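You operate a simulated robot arm through the tools that you are given. There is no shell and no other tool.

Carry out the task below with a simulated robot arm. There is one attempt and no reset: what you move stays moved.

## Task
Close the four open sill clamps, numbers two and three first.

Only the result counts: the job must be done as asked and must still hold three seconds after the hand-in. Knocking over, shifting, dropping, spilling or breaking anything else fails it.

## Robot
A 7-joint arm with a three-finger gripper, fixed in place. Base frame: the origin is on the floor under the middle of its stand, x ahead of it, y to its left, z up. Units: m, degrees, N and s.
It reaches about 1.342 m from its shoulder. Its first joint turns from -166.0 to 166.0 degrees. Payload 2.69 kg.
The tool frame sits at the grasp point between the pads (the TCP): z along the fingers, y along the line on which they close. The tips reach 0.03 m beyond it. The gripper opens to 0.128 m; its body begins 0.117 m behind the TCP.
Orientation is that of the tool frame in the base frame, as a unit quaternion [x, y, z, w]. With the fingers straight down and closing along the base's y, the tool's x points along the base's -x, its y along +y and its z along -z.

## Interface
- The arm moves only by the tool apply_moves. Its argument "increments" is one flat list of numbers, 7 for each row, row after row: the closure, from 0 (fully open) to 1 (shut), then the shift along the base's x, y, z in m, then the turn, a rotation vector about the base's x, y, z in degrees. In form: [hand, dx, dy, dz, ax, ay, az, hand, dx, dy, dz, ax, ay, az, ...]. A call has 1 to 20 rows; each row shifts and turns the commanded pose from where the row before left it. Rows are played at 5 a second. More than 0.05 m and 8.6 degrees between two rows, or a gripper value outside its range, and nothing of the call is played. A pose out of reach is approached as far as the arm can. The call stops where the force on the tool passes 60 N (or 10 N more than at its start, if that is more) or the arm is blocked; 0.2 s more then pass. The fingers move at their own pace (about 0.127 m/s each) and stop on an object; they squeeze with about 20 N. The grip force told is the motor's: it shows also when the fingers shut on nothing. Time passes only in rows, and 0.2 s behind the last, so rows that do not move let the fingers close. The reply holds the time, the measured pose of the TCP, the force on the tool along the base axes, the opening and the grip force, in the units named above and with some noise, with the torque about the TCP (base axes, N m) and any sound that the robot's microphone picked up.
- Cameras (640 x 400 px; columns grow to the right, rows downward): "scene" is fixed at [0.3794, -0.6509, 1.0901]; the picture's right is [0.99, -0.14, 0.00], its down [-0.04, -0.28, -0.96] and it looks along [0.13, 0.95, -0.28] (base axes); focal length 316 px, centre (320, 200). "wrist" rides on the gripper at [0.058, 0.054, -0.131] in the tool frame; the picture's right is [-0.68, 0.74, 0.00], its down [-0.62, -0.57, -0.55] and it looks along [-0.40, -0.37, 0.84] (tool axes); focal length 234 px, centre (320, 200). There is no depth. A picture from a camera that has moved, and an enlarged one, comes with that camera's place and axes in the base frame and with its lens. The place of the scene camera against the robot may be out by one fixed shift of up to 0.025 m in any direction.
- camera(camera): a new picture of that camera. No time passes.
- slide_trunk(by): moves the trunk up (or, below 0, down) by that many m; the arm rides with it, the base frame stays. It gives what a move gives, with no picture.
- inspect(camera, box): a new picture of the part [left, top, right, bottom] of that camera's present view, enlarged. No time passes.
- close_job(): hands the job in; it is judged then, once.

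Places have to be worked out from the pictures, the camera data and where the tool is seen. Open the gripper and draw the arm clear of the work before you hand the job in, unless the task says otherwise.

The tools are called after ">>>" by a JSON object that holds its "api" and its "payload". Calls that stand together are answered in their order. apply_moves: Moves the arm, as the interface text tells. Its arguments: {"type":"object","properties":{"increments":{"type":"array","items":{"type":"number"}}},"required":["increments"]} The other tools are called the same way: slide_trunk (by) moves the trunk up or down; camera (camera) takes a picture; inspect (camera, box) takes an enlarged picture of a part of a camera's view; close_job () hands the job in.

At the start:

```text
time_s: 0.0
position: [0.5172, 0.3743, 0.771]
tool_rot: [0.0, 1.0, 0.0, 0.0]
contact_force: [-0.9, -1.1, -0.1]
torque: [0.0, -0.02, 0.01]
finger_gap: 0.1282
grasp_force: 0.1
trunk travel left (down, up): [-0.15, 0.2]
```

scene: 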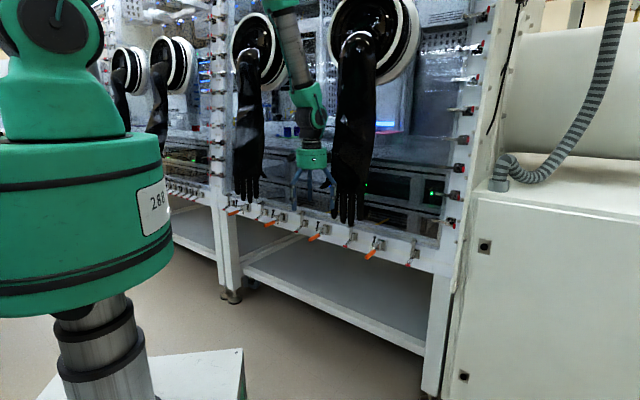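
wrist: 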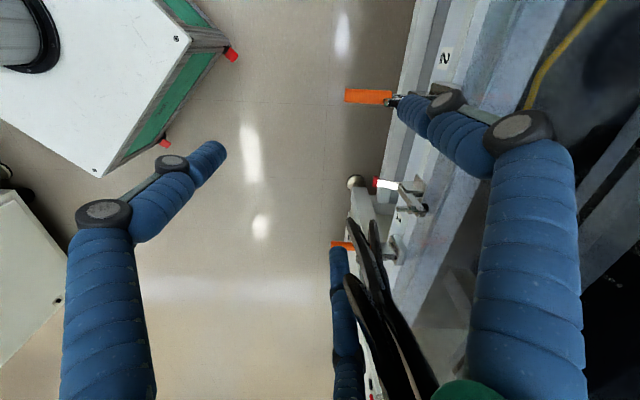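

I'll start by enlarging the sill region in the scene view and the wrist view to identify the clamps and their numbers.

>>> {"api": "inspect", "payload": {"camera": "scene", "box": [210, 170, 330, 245]}}

>>> {"api": "inspect", "payload": {"camera": "scene", "box": [320, 195, 440, 270]}}

>>> {"api": "inspect", "payload": {"camera": "wrist", "box": [320, 0, 520, 125]}}

>>> {"api": "inspect", "payload": {"camera": "wrist", "box": [320, 150, 480, 250]}}

```text
5.33 times, centred on (270, 208) of scene
camera zoom: at [0.3794, -0.6509, 1.0901], right [0.99, -0.14, 0.0], down [-0.04, -0.28, -0.96], along [0.13, 0.95, -0.28], focal length 1688 px, centre (587, 160)
```

zoom: 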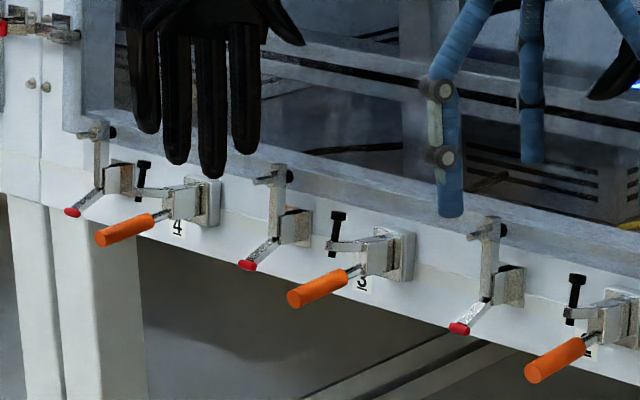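

```text
5.33 times, centred on (380, 232) of scene
camera zoom: at [0.3794, -0.6509, 1.0901], right [0.99, -0.14, 0.0], down [-0.04, -0.28, -0.96], along [0.13, 0.95, -0.28], focal length 1688 px, centre (0, 27)
```

zoom: 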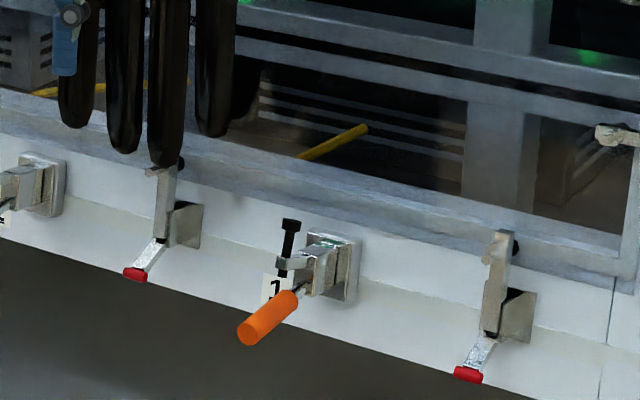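

```text
3.20 times, centred on (420, 62) of wrist
camera zoom: at [0.4592, 0.4265, 0.9017], right [0.68, 0.74, 0.0], down [0.62, -0.57, 0.55], along [0.4, -0.37, -0.84], focal length 749 px, centre (0, 640)
```

zoom: 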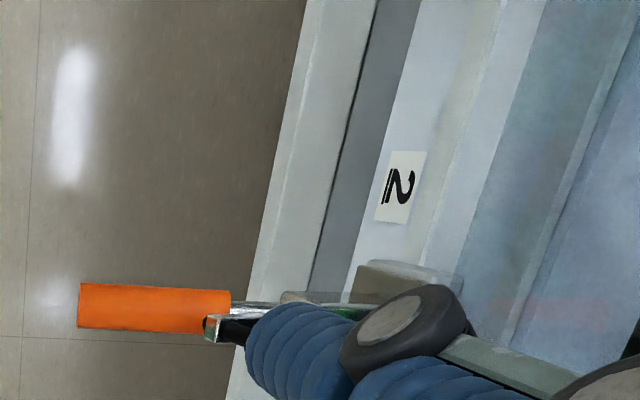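

```text
4.00 times, centred on (400, 200) of wrist
camera zoom: at [0.4592, 0.4265, 0.9017], right [0.68, 0.74, 0.0], down [0.62, -0.57, 0.55], along [0.4, -0.37, -0.84], focal length 937 px, centre (0, 200)
```

zoom: 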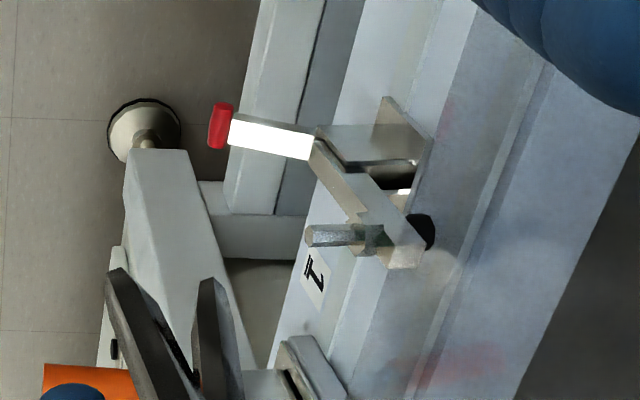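

The orange-handled clamps (numbered 4, 3, 2, 1 from left to right) are the open ones, and the red-tipped ones between them look closed. I'll zoom tighter on an open and a closed clamp to compare how they work.

>>> {"api": "inspect", "payload": {"camera": "scene", "box": [252, 195, 300, 225]}}

>>> {"api": "inspect", "payload": {"camera": "scene", "box": [340, 220, 396, 255]}}

>>> {"api": "inspect", "payload": {"camera": "scene", "box": [396, 235, 444, 265]}}

>>> {"api": "inspect", "payload": {"camera": "scene", "box": [440, 120, 504, 160]}}

```text
13.33 times, centred on (276, 210) of scene
camera zoom: at [0.3794, -0.6509, 1.0901], right [0.99, -0.14, 0.0], down [-0.04, -0.28, -0.96], along [0.13, 0.95, -0.28], focal length 4220 px, centre (907, 67)
```

zoom: 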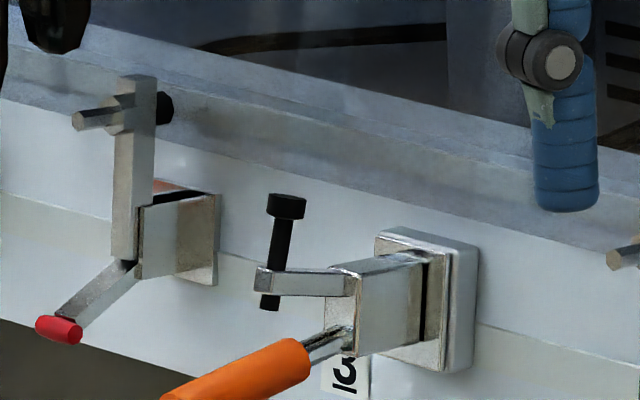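

```text
11.43 times, centred on (368, 238) of scene
camera zoom: at [0.3794, -0.6509, 1.0901], right [0.99, -0.14, 0.0], down [-0.04, -0.28, -0.96], along [0.13, 0.95, -0.28], focal length 3617 px, centre (-229, -229)
```

zoom: 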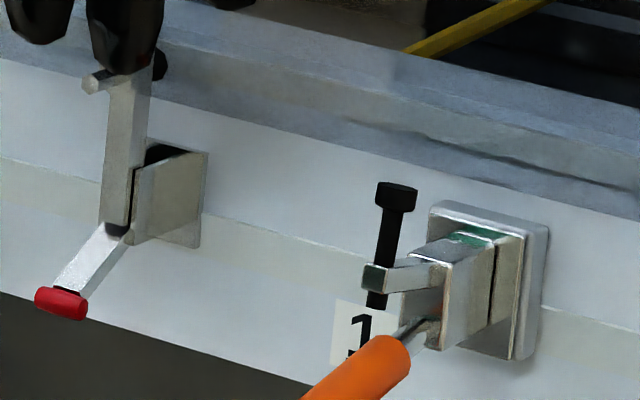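

```text
13.33 times, centred on (420, 250) of scene
camera zoom: at [0.3794, -0.6509, 1.0901], right [0.99, -0.14, 0.0], down [-0.04, -0.28, -0.96], along [0.13, 0.95, -0.28], focal length 4220 px, centre (-1013, -467)
```

zoom: 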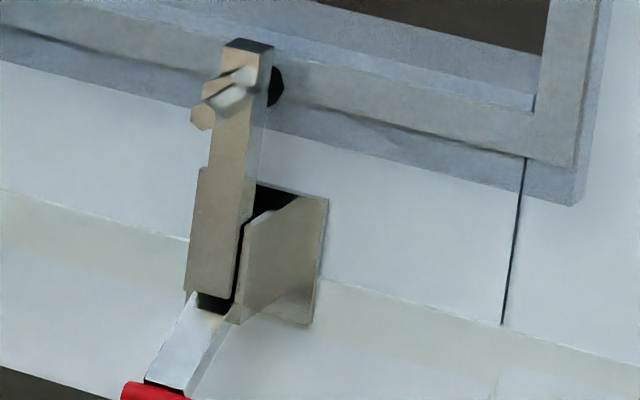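

```text
10.00 times, centred on (472, 140) of scene
camera zoom: at [0.3794, -0.6509, 1.0901], right [0.99, -0.14, 0.0], down [-0.04, -0.28, -0.96], along [0.13, 0.95, -0.28], focal length 3165 px, centre (-1200, 800)
```

zoom: 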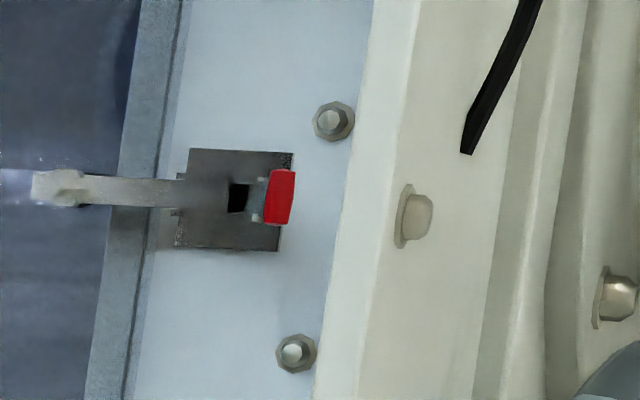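

The orange clamps sit with bar and handle both sticking out of the wall, which runs at about 45° and lies roughly 0.76 m from the base. I'll back off from the wall and gloves, then yaw and tilt the tool to face the sill and get a near-horizontal wrist view.

>>> {"api": "apply_moves", "payload": {"increments": [0, -0.03, -0.03, 0, 0, 0, 0, 0, -0.03, -0.03, 0, 0, 0, 0, 0.3, -0.03, -0.03, 0, 0, 0, 0, 0.6, -0.03, -0.03, 0, 0, 0, 0, 1, 0, 0, 0, 0, 0, 7.5, 1, 0, 0, 0, 0, 0, 7.5, 1, 0, 0, 0, 0, 0, 7.5, 1, 0, 0, 0, 0, 0, 7.5, 1, 0, 0, 0, 0, 0, 7.5, 1, 0, 0, 0, 0, 0, 7.5, 1, 0, 0, 0, 5.303, -5.303, 0, 1, 0, 0, 0, 5.303, -5.303, 0, 1, 0, 0, 0, 5.303, -5.303, 0, 1, 0, 0, 0, 5.303, -5.303, 0, 1, 0, 0, 0, 5.303, -5.303, 0, 1, 0, 0, 0, 5.303, -5.303, 0]}}

```text
time_s: 3.4
position: [0.3737, 0.2698, 0.7662]
tool_rot: [-0.383, 0.896, 0.134, 0.182]
contact_force: [1.0, -0.3, 0.4]
torque: [0.02, 0.02, 0.02]
finger_gap: 0.0022
grasp_force: 19.8
out of reach, approached as far as the arm can: row 13, 14, 15, 16
trunk travel left (down, up): [-0.15, 0.2]
```

The tilt was only partly reached, since this spot is too close to the base. I'll look from here before repositioning.

>>> {"api": "camera", "payload": {"camera": "wrist"}}

>>> {"api": "camera", "payload": {"camera": "scene"}}

```text
taken
camera wrist: at [0.2674, 0.2184, 0.865], right [-0.11, 0.93, 0.36], down [0.69, -0.2, 0.7], along [0.72, 0.33, -0.61], focal length 234 px, centre (320, 200)
```

wrist: 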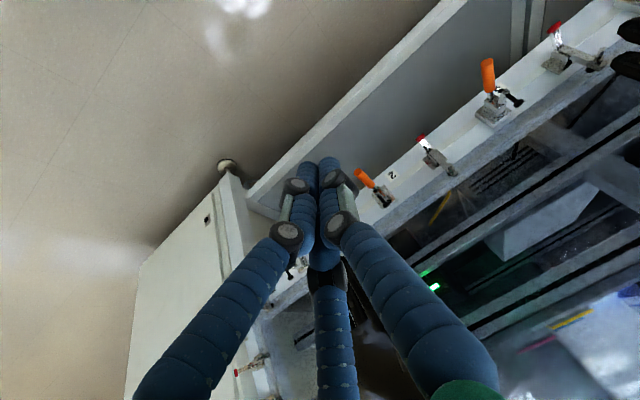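

```text
taken
```

scene: 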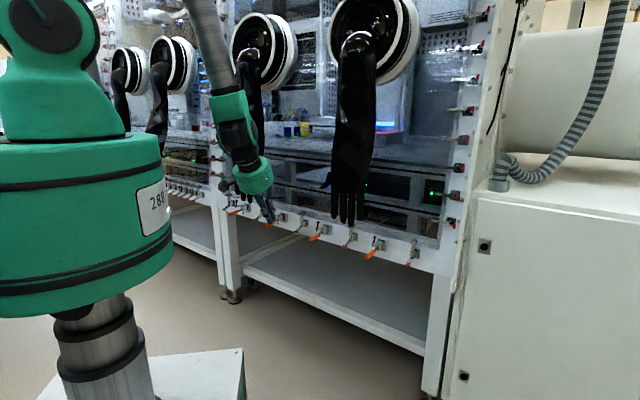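

The wrist view shows clamps 2 (with its label) and 3. I'll enlarge both to get exact pixel positions and see the handle geometry.

>>> {"api": "inspect", "payload": {"camera": "wrist", "box": [340, 150, 420, 200]}}

>>> {"api": "inspect", "payload": {"camera": "wrist", "box": [450, 45, 546, 105]}}

>>> {"api": "inspect", "payload": {"camera": "wrist", "box": [544, 10, 640, 70]}}

```text
8.00 times, centred on (380, 175) of wrist
camera zoom: at [0.2674, 0.2184, 0.865], right [-0.11, 0.93, 0.36], down [0.69, -0.2, 0.7], along [0.72, 0.33, -0.61], focal length 1873 px, centre (-160, 400)
```

zoom: 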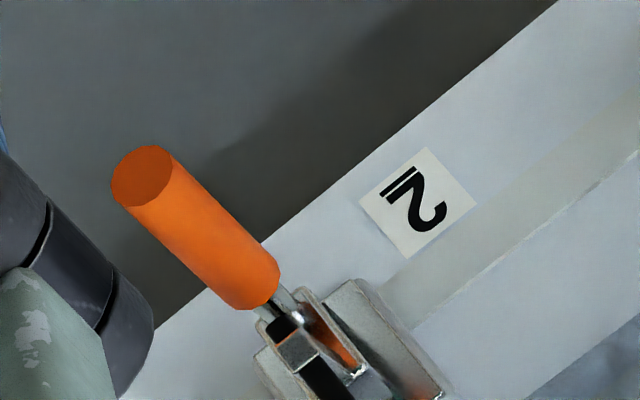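

```text
6.67 times, centred on (498, 75) of wrist
camera zoom: at [0.2674, 0.2184, 0.865], right [-0.11, 0.93, 0.36], down [0.69, -0.2, 0.7], along [0.72, 0.33, -0.61], focal length 1561 px, centre (-867, 1033)
```

zoom: 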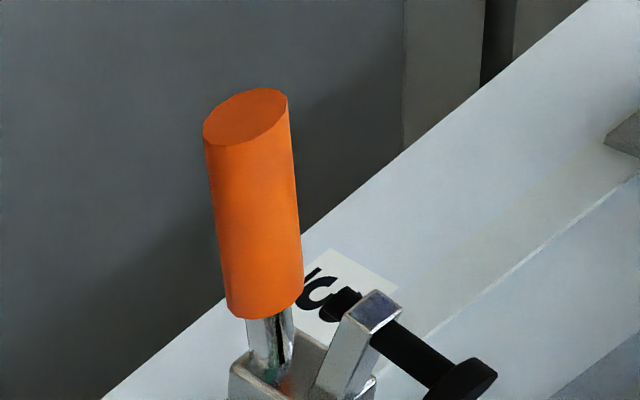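

```text
6.67 times, centred on (592, 40) of wrist
camera zoom: at [0.2674, 0.2184, 0.865], right [-0.11, 0.93, 0.36], down [0.69, -0.2, 0.7], along [0.72, 0.33, -0.61], focal length 1561 px, centre (-1493, 1267)
```

zoom: 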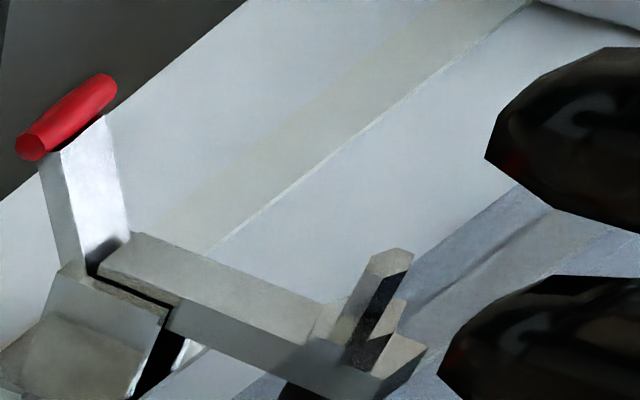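

Triangulating from the two wrist views puts handle 2's outer tip at about (0.512, 0.417, 0.613), nearly horizontal, with the wall face about 0.11 m beyond it. I'll move the tool nearer the work, staying well out from the handle and glove, to see whether the 45° tilt is reachable there.

>>> {"api": "apply_moves", "payload": {"increments": [1, 0.015, 0.02, 0, 0, 0, 0, 1, 0.015, 0.02, 0, 0, 0, 0]}}

```text
time_s: 4.0
position: [0.4038, 0.3097, 0.767]
tool_rot: [-0.381, 0.897, 0.134, 0.182]
contact_force: [0.4, 0.4, -0.6]
torque: [0.02, 0.01, 0.01]
finger_gap: 0.0024
grasp_force: 19.8
trunk travel left (down, up): [-0.15, 0.2]
```

The reached pose became the new reference, and the tool is now laterally in line with handle 2 (a≈0.067). I'll move in about 0.085 m while adding the rest of the tilt.

>>> {"api": "apply_moves", "payload": {"increments": [1, 0.02, 0.02, 0, 0, 0, 0, 1, 0.02, 0.02, 0, 3.4, -5.9, -1.1, 1, 0.02, 0.02, 0, 3.4, -5.9, -1.1, 1, 0, 0, 0, 3.3, -5.9, -1.1]}}

```text
time_s: 5.0
position: [0.4744, 0.3636, 0.7735]
tool_rot: [-0.352, 0.855, 0.16, 0.346]
contact_force: [-0.1, 1.1, -0.4]
torque: [-0.04, 0.0, 0.0]
finger_gap: 0.0025
grasp_force: 19.5
out of reach, approached as far as the arm can: row 4
trunk travel left (down, up): [-0.15, 0.2]
```

The 45° tilt is essentially reached at this distance. I'll take a wrist picture to check where clamp 2 is relative to the fingertips.

>>> {"api": "camera", "payload": {"camera": "wrist"}}

>>> {"api": "camera", "payload": {"camera": "scene"}}

```text
taken
camera wrist: at [0.3445, 0.3038, 0.8264], right [-0.18, 0.85, 0.5], down [0.46, -0.38, 0.81], along [0.87, 0.37, -0.32], focal length 234 px, centre (320, 200)
```

wrist: 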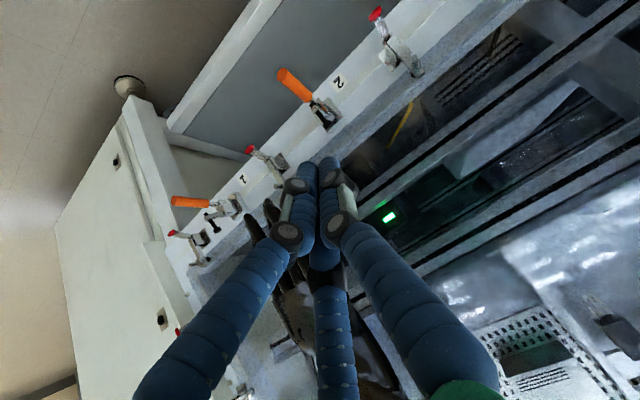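

```text
taken
```

scene: 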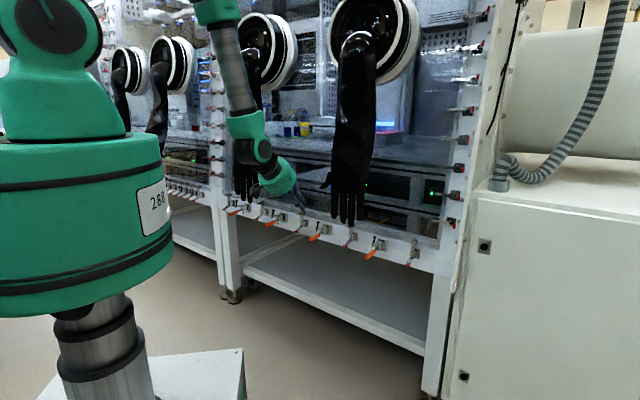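

The view now shows clamps 1 and 2 and the right glove beside the fingers. I'll enlarge clamps 2 and 1 and the glove.

>>> {"api": "inspect", "payload": {"camera": "wrist", "box": [264, 50, 360, 110]}}

>>> {"api": "inspect", "payload": {"camera": "wrist", "box": [160, 170, 288, 250]}}

>>> {"api": "inspect", "payload": {"camera": "scene", "box": [225, 150, 385, 250]}}

```text
6.67 times, centred on (312, 80) of wrist
camera zoom: at [0.3445, 0.3038, 0.8264], right [-0.18, 0.85, 0.5], down [0.46, -0.38, 0.81], along [0.87, 0.37, -0.32], focal length 1561 px, centre (373, 1000)
```

zoom: 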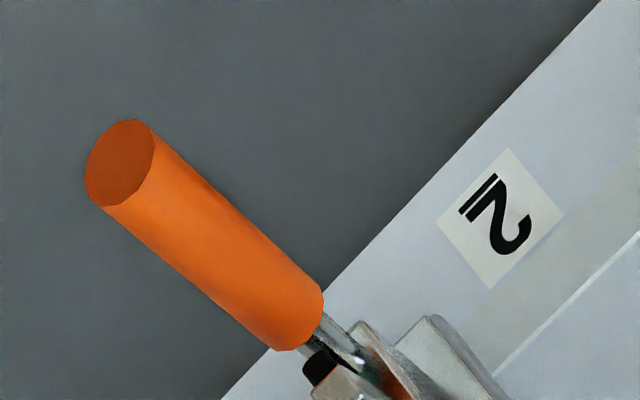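

```text
5.00 times, centred on (224, 210) of wrist
camera zoom: at [0.3445, 0.3038, 0.8264], right [-0.18, 0.85, 0.5], down [0.46, -0.38, 0.81], along [0.87, 0.37, -0.32], focal length 1171 px, centre (800, 150)
```

zoom: 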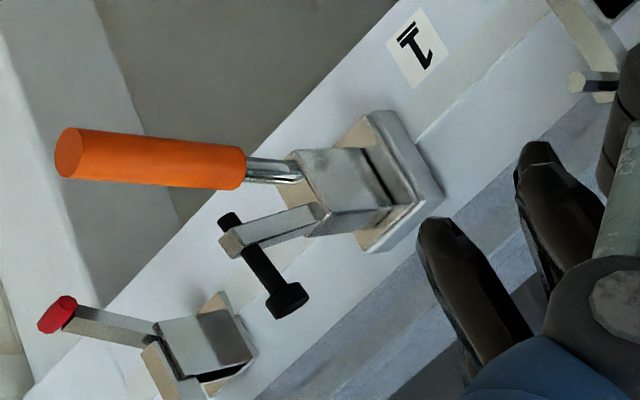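

```text
4.00 times, centred on (305, 200) of scene
camera zoom: at [0.3794, -0.6509, 1.0901], right [0.99, -0.14, 0.0], down [-0.04, -0.28, -0.96], along [0.13, 0.95, -0.28], focal length 1266 px, centre (380, 200)
```

zoom: 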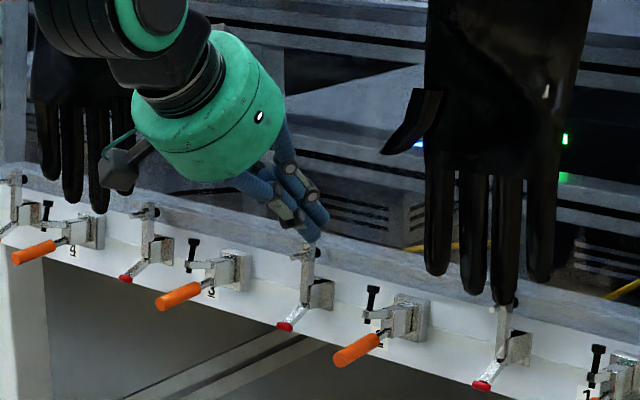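

Clamp 1's handle works out to a≈0.303 along the wall and is also horizontal, with its bar just above it, so closing should mean swinging the handle down as the bar swings up. Before any contact I'll check the shape of the closed fingertips.

>>> {"api": "inspect", "payload": {"camera": "scene", "box": [270, 180, 318, 210]}}

>>> {"api": "inspect", "payload": {"camera": "wrist", "box": [264, 140, 376, 210]}}

```text
13.33 times, centred on (294, 195) of scene
camera zoom: at [0.3794, -0.6509, 1.0901], right [0.99, -0.14, 0.0], down [-0.04, -0.28, -0.96], along [0.13, 0.95, -0.28], focal length 4220 px, centre (667, 267)
```

zoom: 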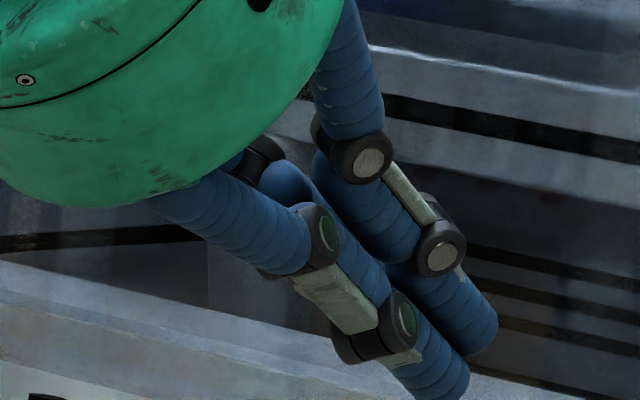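

```text
5.71 times, centred on (320, 175) of wrist
camera zoom: at [0.3445, 0.3038, 0.8264], right [-0.18, 0.85, 0.5], down [0.46, -0.38, 0.81], along [0.87, 0.37, -0.32], focal length 1338 px, centre (320, 343)
```

zoom: 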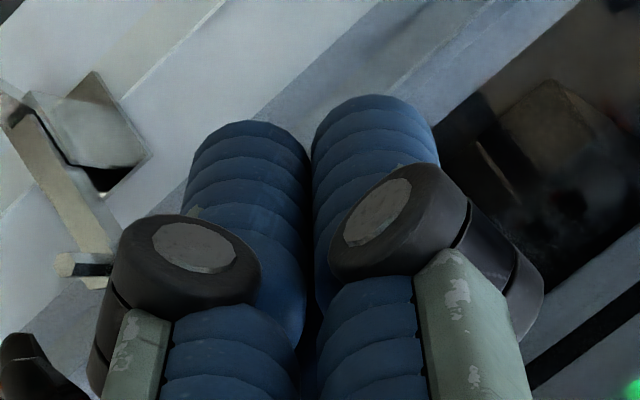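

The closed fingers form a bundle with three tips about 0.018 m thick, one of them lower and toward the right of the tool centre. I'll bring the tips to just above the outer end of handle 2 (tip centre about 0.67 m out, z≈0.675) and check visually before touching it.

>>> {"api": "apply_moves", "payload": {"increments": [1, 0.008, 0.0177, -0.0258, 0, 0, 0, 1, 0.008, 0.0177, -0.0258, 0, 0, 0, 1, 0.008, 0.0177, -0.0258, 0, 0, 0]}}

>>> {"api": "inspect", "payload": {"camera": "scene", "box": [270, 180, 366, 240]}}

>>> {"api": "inspect", "payload": {"camera": "wrist", "box": [240, 50, 400, 150]}}

```text
time_s: 5.8
position: [0.5296, 0.4026, 0.7087]
tool_rot: [-0.353, 0.855, 0.159, 0.346]
contact_force: [0.1, -0.2, 1.0]
torque: [-0.02, -0.01, -0.04]
finger_gap: 0.0023
grasp_force: 20.2
out of reach, approached as far as the arm can: row 1, 2, 3
trunk travel left (down, up): [-0.15, 0.2]
```

```text
6.67 times, centred on (318, 210) of scene
camera zoom: at [0.3794, -0.6509, 1.0901], right [0.99, -0.14, 0.0], down [-0.04, -0.28, -0.96], along [0.13, 0.95, -0.28], focal length 2110 px, centre (333, 133)
```

zoom: 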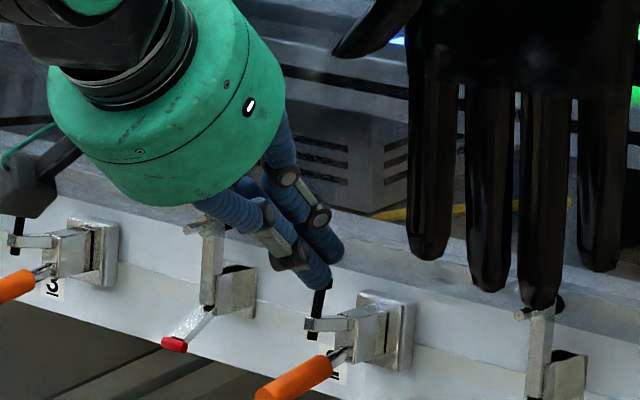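

```text
4.00 times, centred on (320, 100) of wrist
camera zoom: at [0.3991, 0.3418, 0.7626], right [-0.18, 0.85, 0.5], down [0.45, -0.37, 0.81], along [0.87, 0.37, -0.32], focal length 937 px, centre (320, 600)
```

zoom: 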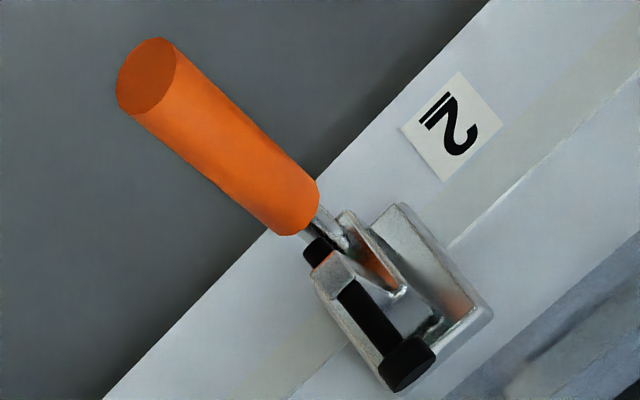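

The arm couldn't fully follow: the tips stopped about 0.03 m too far right and 0.013 m high, close to the bolt, so a joint limit is active. I'll back off and reduce the tilt by about 10° to see whether the lateral position frees up.

>>> {"api": "apply_moves", "payload": {"increments": [1, -0.02, -0.02, 0.01, 0, 0, 0, 1, -0.015, -0.005, 0, -3.5, 3.5, 0, 1, -0.015, 0.02, 0, -3.5, 3.5, 0]}}

```text
time_s: 6.6
position: [0.501, 0.3826, 0.7272]
tool_rot: [-0.372, 0.878, 0.119, 0.277]
contact_force: [-0.7, -0.4, -0.4]
torque: [0.05, -0.04, -0.02]
finger_gap: 0.0021
grasp_force: 19.6
out of reach, approached as far as the arm can: row 1, 2, 3
trunk travel left (down, up): [-0.15, 0.2]
```

The tool stays on the same azimuth (about 37.3°) while the orientation is kept, so something in the wrist seems to be at a limit. I'll look at the arm configuration.

>>> {"api": "inspect", "payload": {"camera": "scene", "box": [160, 0, 352, 240]}}

>>> {"api": "camera", "payload": {"camera": "scene"}}

```text
1.67 times, centred on (256, 120) of scene
camera zoom: at [0.3794, -0.6509, 1.0901], right [0.99, -0.14, 0.0], down [-0.04, -0.28, -0.96], along [0.13, 0.95, -0.28], focal length 528 px, centre (427, 333)
```

zoom: 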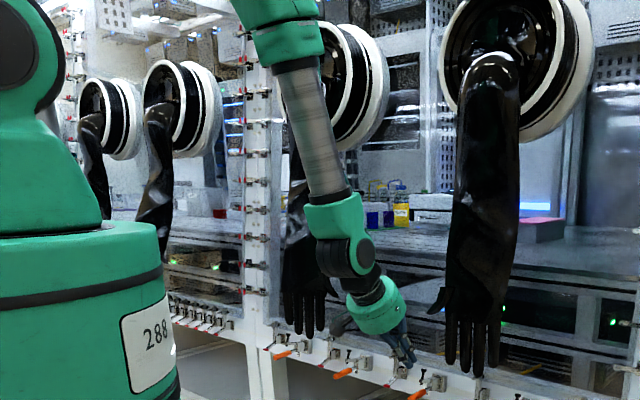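

```text
taken
```

scene: 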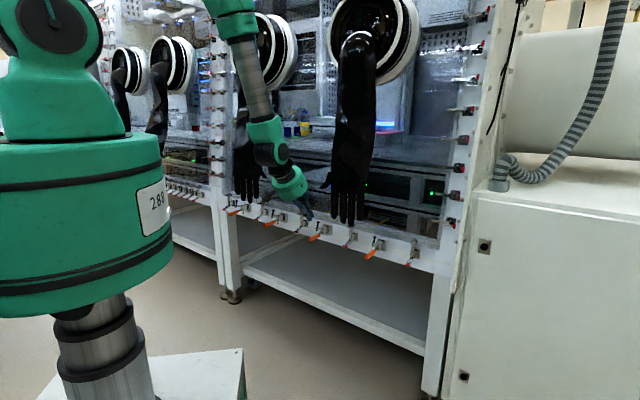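

I'll test a pure sideways step to the left, combined with a small yaw, to learn which limit is active; the tool is clear of everything here.

>>> {"api": "apply_moves", "payload": {"increments": [1, -0.014, 0.014, 0.01, 0, 0, 0]}}

>>> {"api": "apply_moves", "payload": {"increments": [1, -0.014, 0.014, 0, 0, 0, -6]}}

>>> {"api": "apply_moves", "payload": {"increments": [1, -0.014, 0.014, 0, 0, 0, 8]}}

```text
time_s: 7.0
position: [0.498, 0.3816, 0.737]
tool_rot: [-0.371, 0.878, 0.119, 0.277]
contact_force: [-0.1, 1.1, -0.8]
torque: [-0.02, 0.04, -0.02]
finger_gap: 0.0025
grasp_force: 20.3
out of reach, approached as far as the arm can: row 1
trunk travel left (down, up): [-0.15, 0.2]
```

```text
time_s: 7.4
position: [0.4722, 0.3834, 0.7272]
tool_rot: [-0.375, 0.887, 0.137, 0.234]
contact_force: [-0.6, -0.3, 1.1]
torque: [0.01, 0.03, -0.02]
finger_gap: 0.0022
grasp_force: 19.7
out of reach, approached as far as the arm can: row 1
trunk travel left (down, up): [-0.15, 0.2]
```

```text
time_s: 7.8
position: [0.4825, 0.3931, 0.7335]
tool_rot: [-0.387, 0.871, 0.121, 0.278]
contact_force: [0.0, 0.9, 0.1]
torque: [0.0, 0.0, 0.0]
finger_gap: 0.0027
grasp_force: 19.7
out of reach, approached as far as the arm can: row 1
trunk travel left (down, up): [-0.15, 0.2]
```

Leftward motion works only when the yaw grows with it, so a wrist joint, probably the last one, is at a stop. I'll test a pure roll about the finger axis in the relieving direction together with a left step.

>>> {"api": "apply_moves", "payload": {"increments": [1, -0.007, 0.007, 0, -3.1, -3.4, 6.5, 1, -0.007, 0.007, 0, -3.1, -3.4, 6.5]}}

```text
time_s: 8.4
position: [0.4492, 0.4523, 0.7518]
tool_rot: [-0.442, 0.85, 0.119, 0.261]
contact_force: [0.4, -1.1, 0.0]
torque: [0.14, -0.06, 0.06]
finger_gap: 0.0024
grasp_force: 19.8
out of reach, approached as far as the arm can: row 1, 2
trunk travel left (down, up): [-0.15, 0.2]
```

The stop appears to be a forearm-roll limit: the tilt direction must stay about 9–10° or more off the arm's radial direction. For clamp 2 I'll tilt along azimuth 52°, only 7° off the wall normal, with a 40° tilt, and reposition in front of it.

>>> {"api": "apply_moves", "payload": {"increments": [1, 0.004, -0.0345, -0.01, 3.15, -1.35, -1.2, 1, 0.012, -0.0345, -0.01, 3.15, -1.35, -1.2]}}

```text
time_s: 9.0
position: [0.4659, 0.3857, 0.7338]
tool_rot: [-0.411, 0.845, 0.151, 0.307]
contact_force: [-0.6, 0.9, 0.4]
torque: [-0.03, 0.03, 0.06]
finger_gap: 0.0024
grasp_force: 20.2
trunk travel left (down, up): [-0.15, 0.2]
```

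That pose was reached cleanly. Next I'll move the tips to about 0.035 m above the outer part of handle 2 and check.

>>> {"api": "apply_moves", "payload": {"increments": [1, 0.0186, 0.0177, -0.012, 0, 0, 0, 1, 0.0186, 0.0177, -0.032, 0, 0, 0]}}

>>> {"api": "inspect", "payload": {"camera": "scene", "box": [280, 190, 344, 250]}}

>>> {"api": "camera", "payload": {"camera": "wrist"}}

```text
time_s: 9.6
position: [0.5063, 0.4193, 0.6891]
tool_rot: [-0.411, 0.845, 0.149, 0.309]
contact_force: [-1.6, -0.4, 0.1]
torque: [0.0, -0.02, -0.02]
finger_gap: 0.0022
grasp_force: 19.6
trunk travel left (down, up): [-0.15, 0.2]
```

```text
6.67 times, centred on (312, 220) of scene
camera zoom: at [0.3794, -0.6509, 1.0901], right [0.99, -0.14, 0.0], down [-0.04, -0.28, -0.96], along [0.13, 0.95, -0.28], focal length 2110 px, centre (373, 67)
```

zoom: 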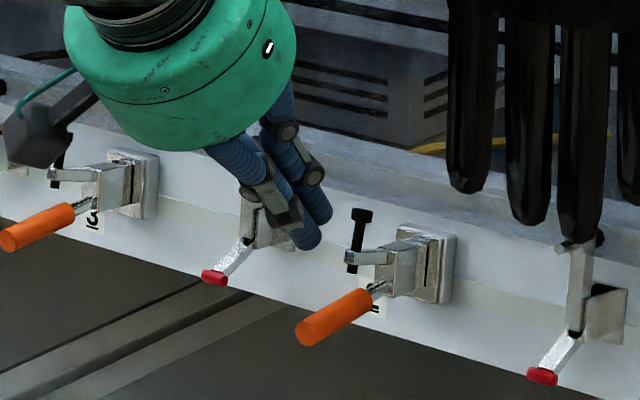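

```text
taken
camera wrist: at [0.3841, 0.3493, 0.7519], right [-0.26, 0.86, 0.43], down [0.52, -0.26, 0.82], along [0.81, 0.44, -0.38], focal length 234 px, centre (320, 200)
```

wrist: 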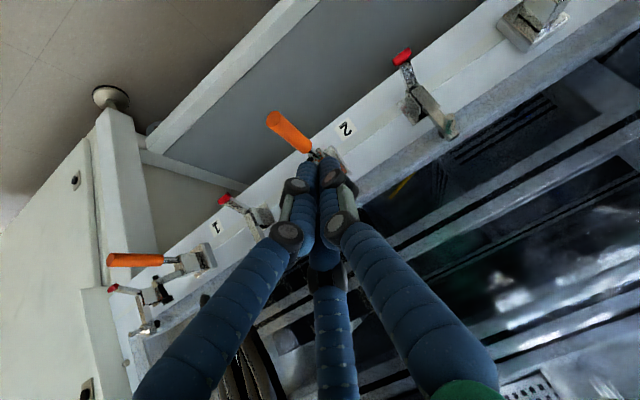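

The tips sit directly above the end of handle 2, in line in both views. I'll lower them gently onto the handle and watch the force.

>>> {"api": "apply_moves", "payload": {"increments": [1, 0, 0, -0.01, 0, 0, 0, 1, 0, 0, -0.01, 0, 0, 0, 1, 0, 0, -0.01, 0, 0, 0, 1, 0, 0, -0.008, 0, 0, 0]}}

>>> {"api": "inspect", "payload": {"camera": "scene", "box": [280, 190, 344, 250]}}

```text
time_s: 10.6
position: [0.5038, 0.42, 0.6492]
tool_rot: [-0.411, 0.845, 0.153, 0.305]
contact_force: [0.0, 0.1, -1.1]
torque: [-0.01, 0.0, 0.03]
finger_gap: 0.0022
grasp_force: 20.0
trunk travel left (down, up): [-0.15, 0.2]
```

```text
6.67 times, centred on (312, 220) of scene
camera zoom: at [0.3794, -0.6509, 1.0901], right [0.99, -0.14, 0.0], down [-0.04, -0.28, -0.96], along [0.13, 0.95, -0.28], focal length 2110 px, centre (373, 67)
```

zoom: 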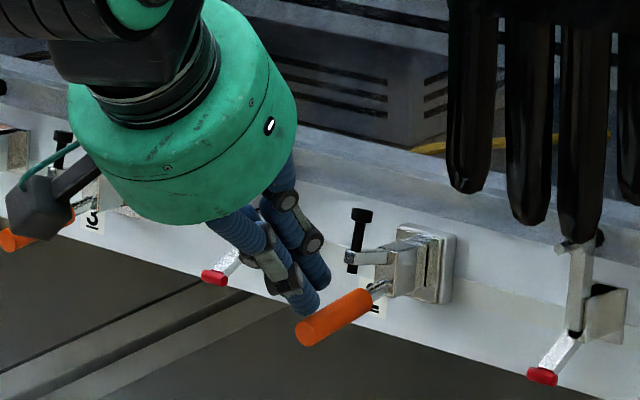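

No contact yet; the tip is only millimetres above the handle. I'll continue down in small steps until force appears.

>>> {"api": "apply_moves", "payload": {"increments": [1, 0, 0, -0.006, 0, 0, 0, 1, 0, 0, -0.006, 0, 0, 0]}}

>>> {"api": "inspect", "payload": {"camera": "scene", "box": [280, 205, 344, 245]}}

```text
time_s: 11.2
position: [0.5049, 0.4196, 0.6386]
tool_rot: [-0.412, 0.845, 0.154, 0.304]
contact_force: [0.4, -0.2, -0.4]
torque: [0.01, -0.02, 0.01]
finger_gap: 0.0023
grasp_force: 20.4
trunk travel left (down, up): [-0.15, 0.2]
```

```text
10.00 times, centred on (312, 225) of scene
camera zoom: at [0.3794, -0.6509, 1.0901], right [0.99, -0.14, 0.0], down [-0.04, -0.28, -0.96], along [0.13, 0.95, -0.28], focal length 3165 px, centre (400, -50)
```

zoom: 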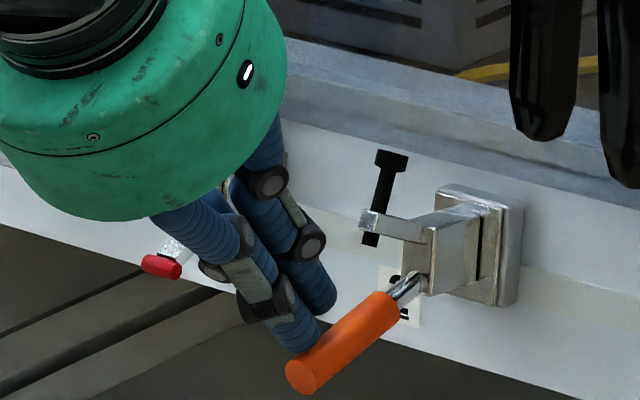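

The handle end has dropped about 0.01 m and the bolt has risen slightly, so pushing down is the right direction and it moves with very little force. The finger looks slightly left of the handle's crown, so I'll check from the wrist camera.

>>> {"api": "inspect", "payload": {"camera": "wrist", "box": [256, 80, 384, 160]}}

>>> {"api": "inspect", "payload": {"camera": "scene", "box": [300, 225, 324, 248]}}

```text
5.00 times, centred on (320, 120) of wrist
camera zoom: at [0.384, 0.3493, 0.7028], right [-0.26, 0.86, 0.44], down [0.53, -0.26, 0.81], along [0.81, 0.44, -0.39], focal length 1171 px, centre (320, 600)
```

zoom: 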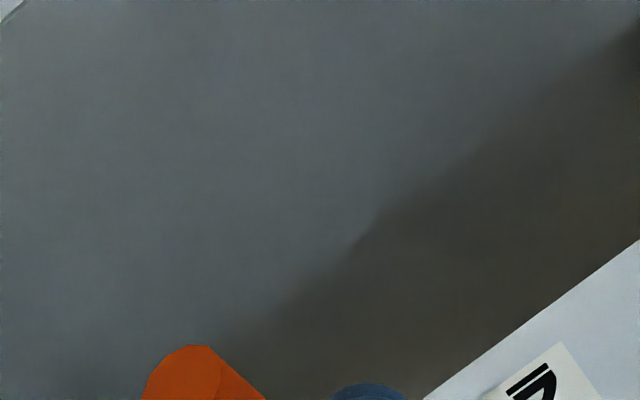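

```text
16.00 times, centred on (312, 236) of scene
camera zoom: at [0.3794, -0.6509, 1.0901], right [0.99, -0.14, 0.0], down [-0.04, -0.28, -0.96], along [0.13, 0.95, -0.28], focal length 5064 px, centre (448, -384)
```

zoom: 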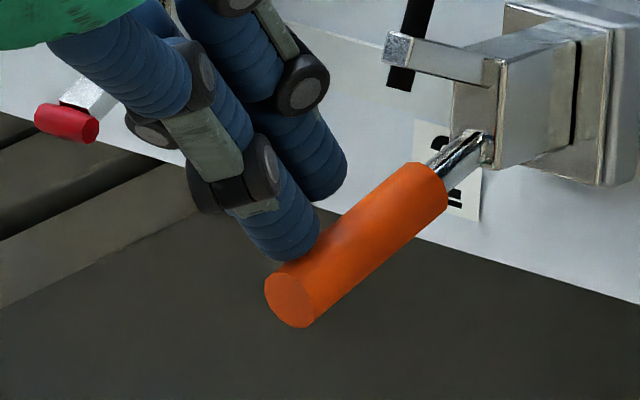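

The finger seems to be on the upper-left flank of the handle. I'll enlarge the fingertip area in the wrist view to confirm the side offset.

>>> {"api": "inspect", "payload": {"camera": "wrist", "box": [256, 130, 384, 210]}}

```text
5.00 times, centred on (320, 170) of wrist
camera zoom: at [0.384, 0.3493, 0.7028], right [-0.26, 0.86, 0.44], down [0.53, -0.26, 0.81], along [0.81, 0.44, -0.39], focal length 1171 px, centre (320, 350)
```

zoom: 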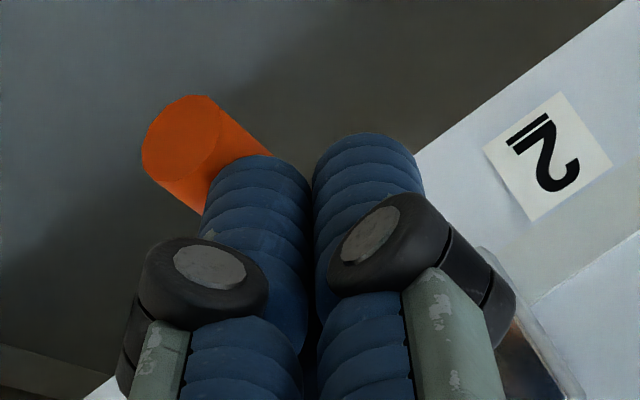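

The finger is offset about 6–8 mm to the left of the handle axis. I'll lift slightly, shift right 8 mm along the sill, and push down again more centrally.

>>> {"api": "apply_moves", "payload": {"increments": [1, 0, 0, 0.014, 0, 0, 0, 1, 0.0057, -0.0057, 0, 0, 0, 0, 1, 0, 0, -0.007, 0, 0, 0, 1, 0, 0, -0.007, 0, 0, 0, 1, 0, 0, -0.006, 0, 0, 0]}}

>>> {"api": "inspect", "payload": {"camera": "scene", "box": [300, 215, 332, 245]}}

>>> {"api": "inspect", "payload": {"camera": "wrist", "box": [256, 130, 384, 210]}}

```text
time_s: 12.4
position: [0.509, 0.4138, 0.6327]
tool_rot: [-0.412, 0.845, 0.153, 0.304]
contact_force: [-0.3, 0.6, -0.5]
torque: [-0.03, 0.0, 0.04]
finger_gap: 0.0024
grasp_force: 20.0
trunk travel left (down, up): [-0.15, 0.2]
```

```text
13.33 times, centred on (316, 230) of scene
camera zoom: at [0.3794, -0.6509, 1.0901], right [0.99, -0.14, 0.0], down [-0.04, -0.28, -0.96], along [0.13, 0.95, -0.28], focal length 4220 px, centre (373, -200)
```

zoom: 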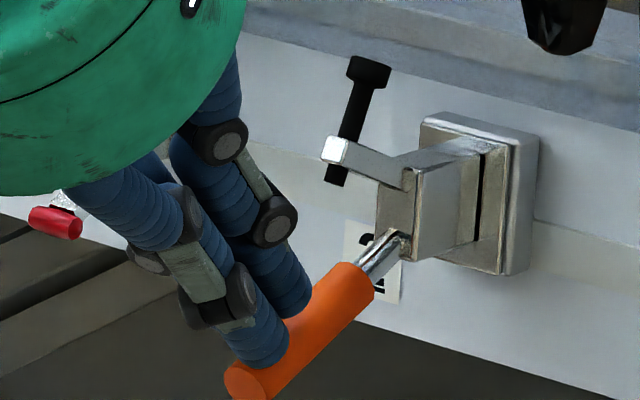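

```text
5.00 times, centred on (320, 170) of wrist
camera zoom: at [0.3894, 0.3432, 0.6959], right [-0.26, 0.86, 0.44], down [0.53, -0.26, 0.81], along [0.81, 0.44, -0.39], focal length 1171 px, centre (320, 350)
```

zoom: 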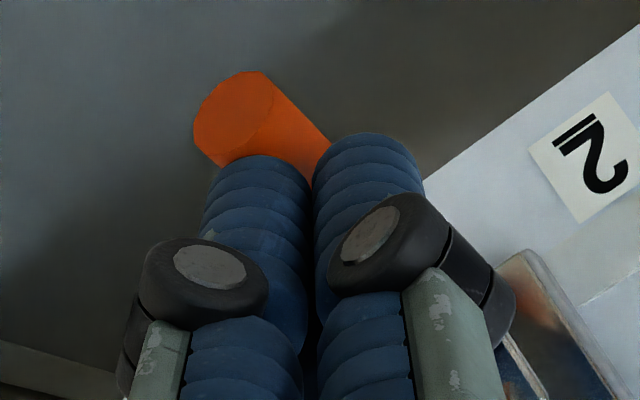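

The finger is now centred on the handle, which has swung down about 20° with the bar rising. I'll continue along the handle's arc, down and inward.

>>> {"api": "apply_moves", "payload": {"increments": [1, 0.0036, 0.0036, -0.007, 0, 0, 0, 1, 0.0036, 0.0036, -0.007, 0, 0, 0, 1, 0.003, 0.003, -0.009, 0, 0, 0, 1, 0.003, 0.003, -0.009, 0, 0, 0]}}

>>> {"api": "inspect", "payload": {"camera": "scene", "box": [292, 205, 340, 255]}}

```text
time_s: 13.4
position: [0.5238, 0.4275, 0.6001]
tool_rot: [-0.412, 0.845, 0.153, 0.305]
contact_force: [0.1, -0.3, -0.1]
torque: [0.02, 0.01, -0.03]
finger_gap: 0.0023
grasp_force: 20.1
trunk travel left (down, up): [-0.15, 0.2]
```

```text
8.00 times, centred on (316, 230) of scene
camera zoom: at [0.3794, -0.6509, 1.0901], right [0.99, -0.14, 0.0], down [-0.04, -0.28, -0.96], along [0.13, 0.95, -0.28], focal length 2532 px, centre (352, -40)
```

zoom: 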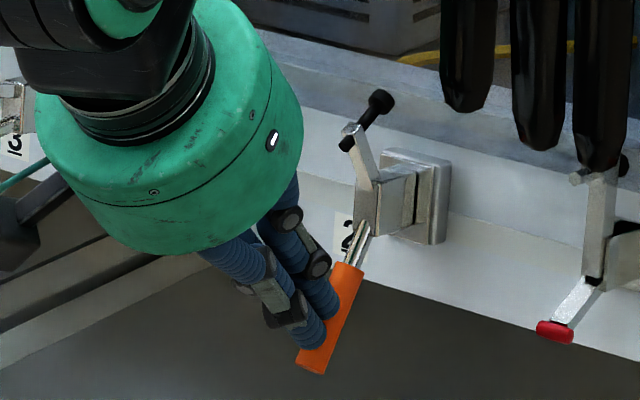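

This is working: the bar has swung up about 60° and the handle is down about 45°. I'll continue along the arc, now more inward than down.

>>> {"api": "apply_moves", "payload": {"increments": [1, 0.0057, 0.0057, -0.011, 0, 0, 0, 1, 0.0064, 0.0064, -0.009, 0, 0, 0, 1, 0.0071, 0.0071, -0.006, 0, 0, 0]}}

>>> {"api": "inspect", "payload": {"camera": "scene", "box": [292, 205, 340, 255]}}

```text
time_s: 14.2
position: [0.536, 0.4399, 0.5711]
tool_rot: [-0.411, 0.847, 0.147, 0.303]
contact_force: [-26.4, -40.1, 13.9]
torque: [-0.13, -0.03, -0.31]
finger_gap: 0.0022
grasp_force: 19.7
trunk travel left (down, up): [-0.15, 0.2]
```

```text
8.00 times, centred on (316, 230) of scene
camera zoom: at [0.3794, -0.6509, 1.0901], right [0.99, -0.14, 0.0], down [-0.04, -0.28, -0.96], along [0.13, 0.95, -0.28], focal length 2532 px, centre (352, -40)
```

zoom: 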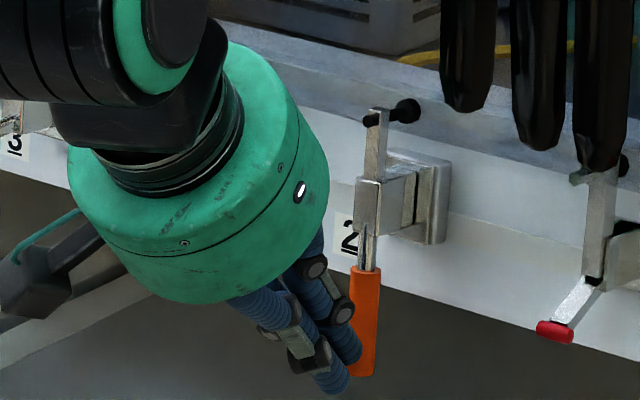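

The bar is now upright and the handle points straight down, with about 48 N resisting; no click was reported. I'll press inward a few more millimetres to find the over-centre point or the stop.

>>> {"api": "apply_moves", "payload": {"increments": [1, 0.002, 0.002, -0.001, 0, 0, 0, 1, 0.002, 0.002, 0, 0, 0, 0]}}

>>> {"api": "inspect", "payload": {"camera": "scene", "box": [304, 212, 336, 252]}}

```text
time_s: 14.5
position: [0.5355, 0.4393, 0.5683]
tool_rot: [-0.411, 0.848, 0.147, 0.3]
contact_force: [-5.5, -8.6, 1.0]
torque: [-0.03, 0.02, -0.06]
finger_gap: 0.0022
grasp_force: 19.9
trunk travel left (down, up): [-0.15, 0.2]
stopped in row 1: the force on the tool passed its limit at 65 N (the readings are from after the stop); the commanded pose is now the measured one
```

```text
10.00 times, centred on (320, 232) of scene
camera zoom: at [0.3794, -0.6509, 1.0901], right [0.99, -0.14, 0.0], down [-0.04, -0.28, -0.96], along [0.13, 0.95, -0.28], focal length 3165 px, centre (320, -120)
```

zoom: 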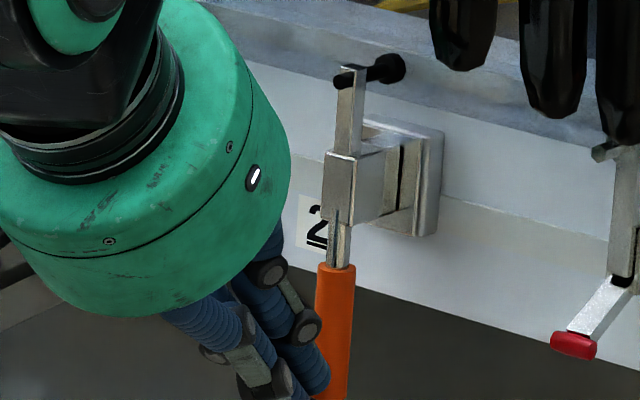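

The stop triggered at 65 N with the bar fully upright, so this looks like the end stop. I'll back off a little and check whether the handle stays closed by itself.

>>> {"api": "apply_moves", "payload": {"increments": [1, -0.01, -0.01, 0, 0, 0, 0, 1, -0.015, -0.015, 0, 0, 0, 0]}}

>>> {"api": "inspect", "payload": {"camera": "scene", "box": [292, 212, 340, 252]}}

>>> {"api": "camera", "payload": {"camera": "wrist"}}

```text
time_s: 15.1
position: [0.5153, 0.4174, 0.57]
tool_rot: [-0.41, 0.848, 0.153, 0.299]
contact_force: [0.6, 1.2, -0.7]
torque: [-0.02, 0.02, 0.0]
finger_gap: 0.0023
grasp_force: 20.2
out of reach, approached as far as the arm can: row 2
trunk travel left (down, up): [-0.15, 0.2]
```

```text
10.00 times, centred on (316, 232) of scene
camera zoom: at [0.3794, -0.6509, 1.0901], right [0.99, -0.14, 0.0], down [-0.04, -0.28, -0.96], along [0.13, 0.95, -0.28], focal length 3165 px, centre (360, -120)
```

zoom: 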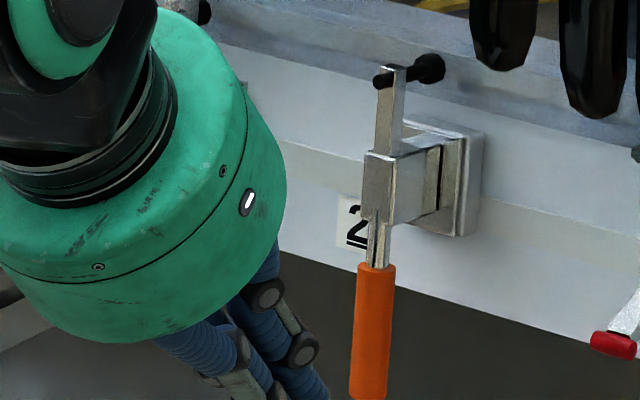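

```text
taken
camera wrist: at [0.396, 0.3468, 0.6355], right [-0.25, 0.86, 0.44], down [0.54, -0.25, 0.81], along [0.81, 0.44, -0.4], focal length 234 px, centre (320, 200)
```

wrist: 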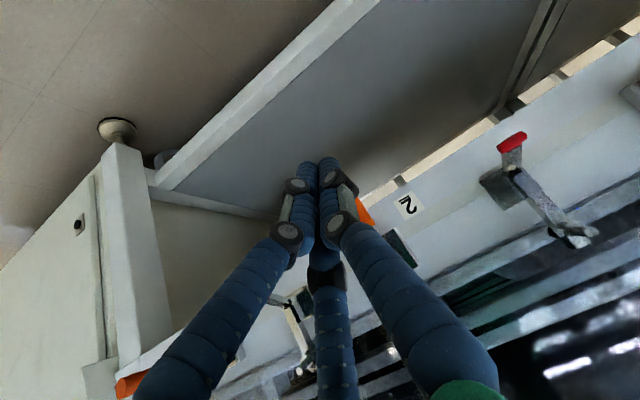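

Clamp 2 stays closed with the bar vertical and the handle straight down after release. I'll retreat up and outward for a better look at it.

>>> {"api": "apply_moves", "payload": {"increments": [1, -0.005, -0.005, 0.04, 0, 0, 0, 1, -0.01, -0.01, 0.04, 0, 0, 0, 1, -0.01, -0.01, 0.04, 0, 0, 0, 1, -0.01, -0.01, 0.03, 0, 0, 0]}}

>>> {"api": "camera", "payload": {"camera": "wrist"}}

>>> {"api": "camera", "payload": {"camera": "scene"}}

```text
time_s: 16.1
position: [0.4793, 0.3821, 0.7183]
tool_rot: [-0.412, 0.847, 0.147, 0.301]
contact_force: [0.8, -0.6, -0.1]
torque: [0.01, -0.02, 0.01]
finger_gap: 0.0025
grasp_force: 19.8
trunk travel left (down, up): [-0.15, 0.2]
```

```text
taken
camera wrist: at [0.3582, 0.3118, 0.7838], right [-0.26, 0.87, 0.43], down [0.53, -0.25, 0.81], along [0.81, 0.43, -0.39], focal length 234 px, centre (320, 200)
```

wrist: 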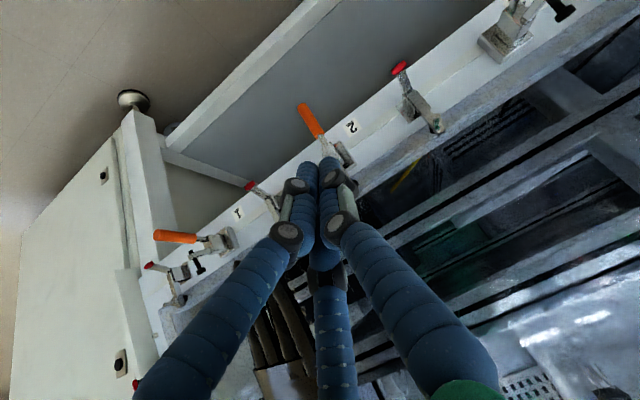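

```text
taken
```

scene: 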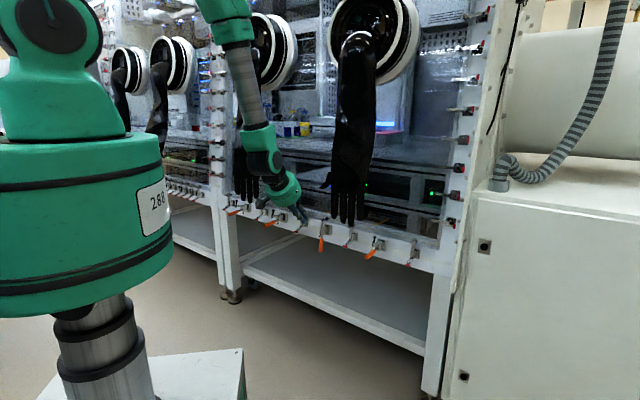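

I'll zoom in on clamp 2 to confirm it is fully closed and steady.

>>> {"api": "inspect", "payload": {"camera": "scene", "box": [300, 212, 348, 257]}}

>>> {"api": "inspect", "payload": {"camera": "wrist", "box": [290, 90, 370, 170]}}

```text
8.89 times, centred on (324, 234) of scene
camera zoom: at [0.3794, -0.6509, 1.0901], right [0.99, -0.14, 0.0], down [-0.04, -0.28, -0.96], along [0.13, 0.95, -0.28], focal length 2813 px, centre (284, -107)
```

zoom: 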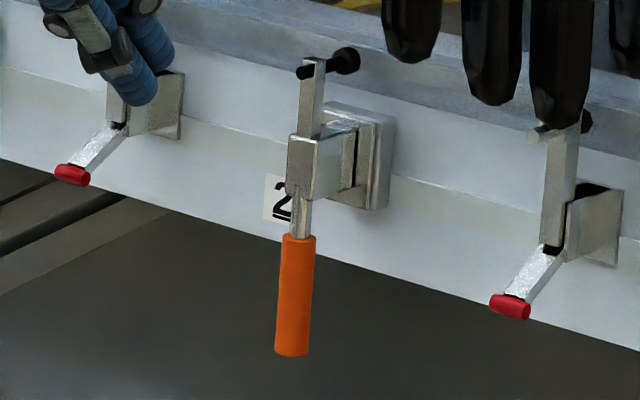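

```text
5.00 times, centred on (330, 130) of wrist
camera zoom: at [0.3582, 0.3118, 0.7838], right [-0.26, 0.87, 0.43], down [0.53, -0.25, 0.81], along [0.81, 0.43, -0.39], focal length 1171 px, centre (270, 550)
```

zoom: 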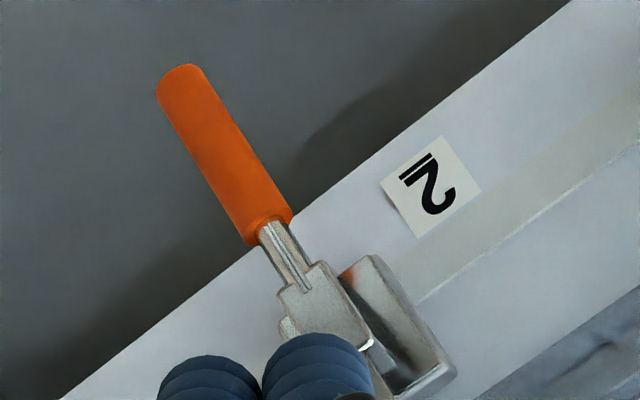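

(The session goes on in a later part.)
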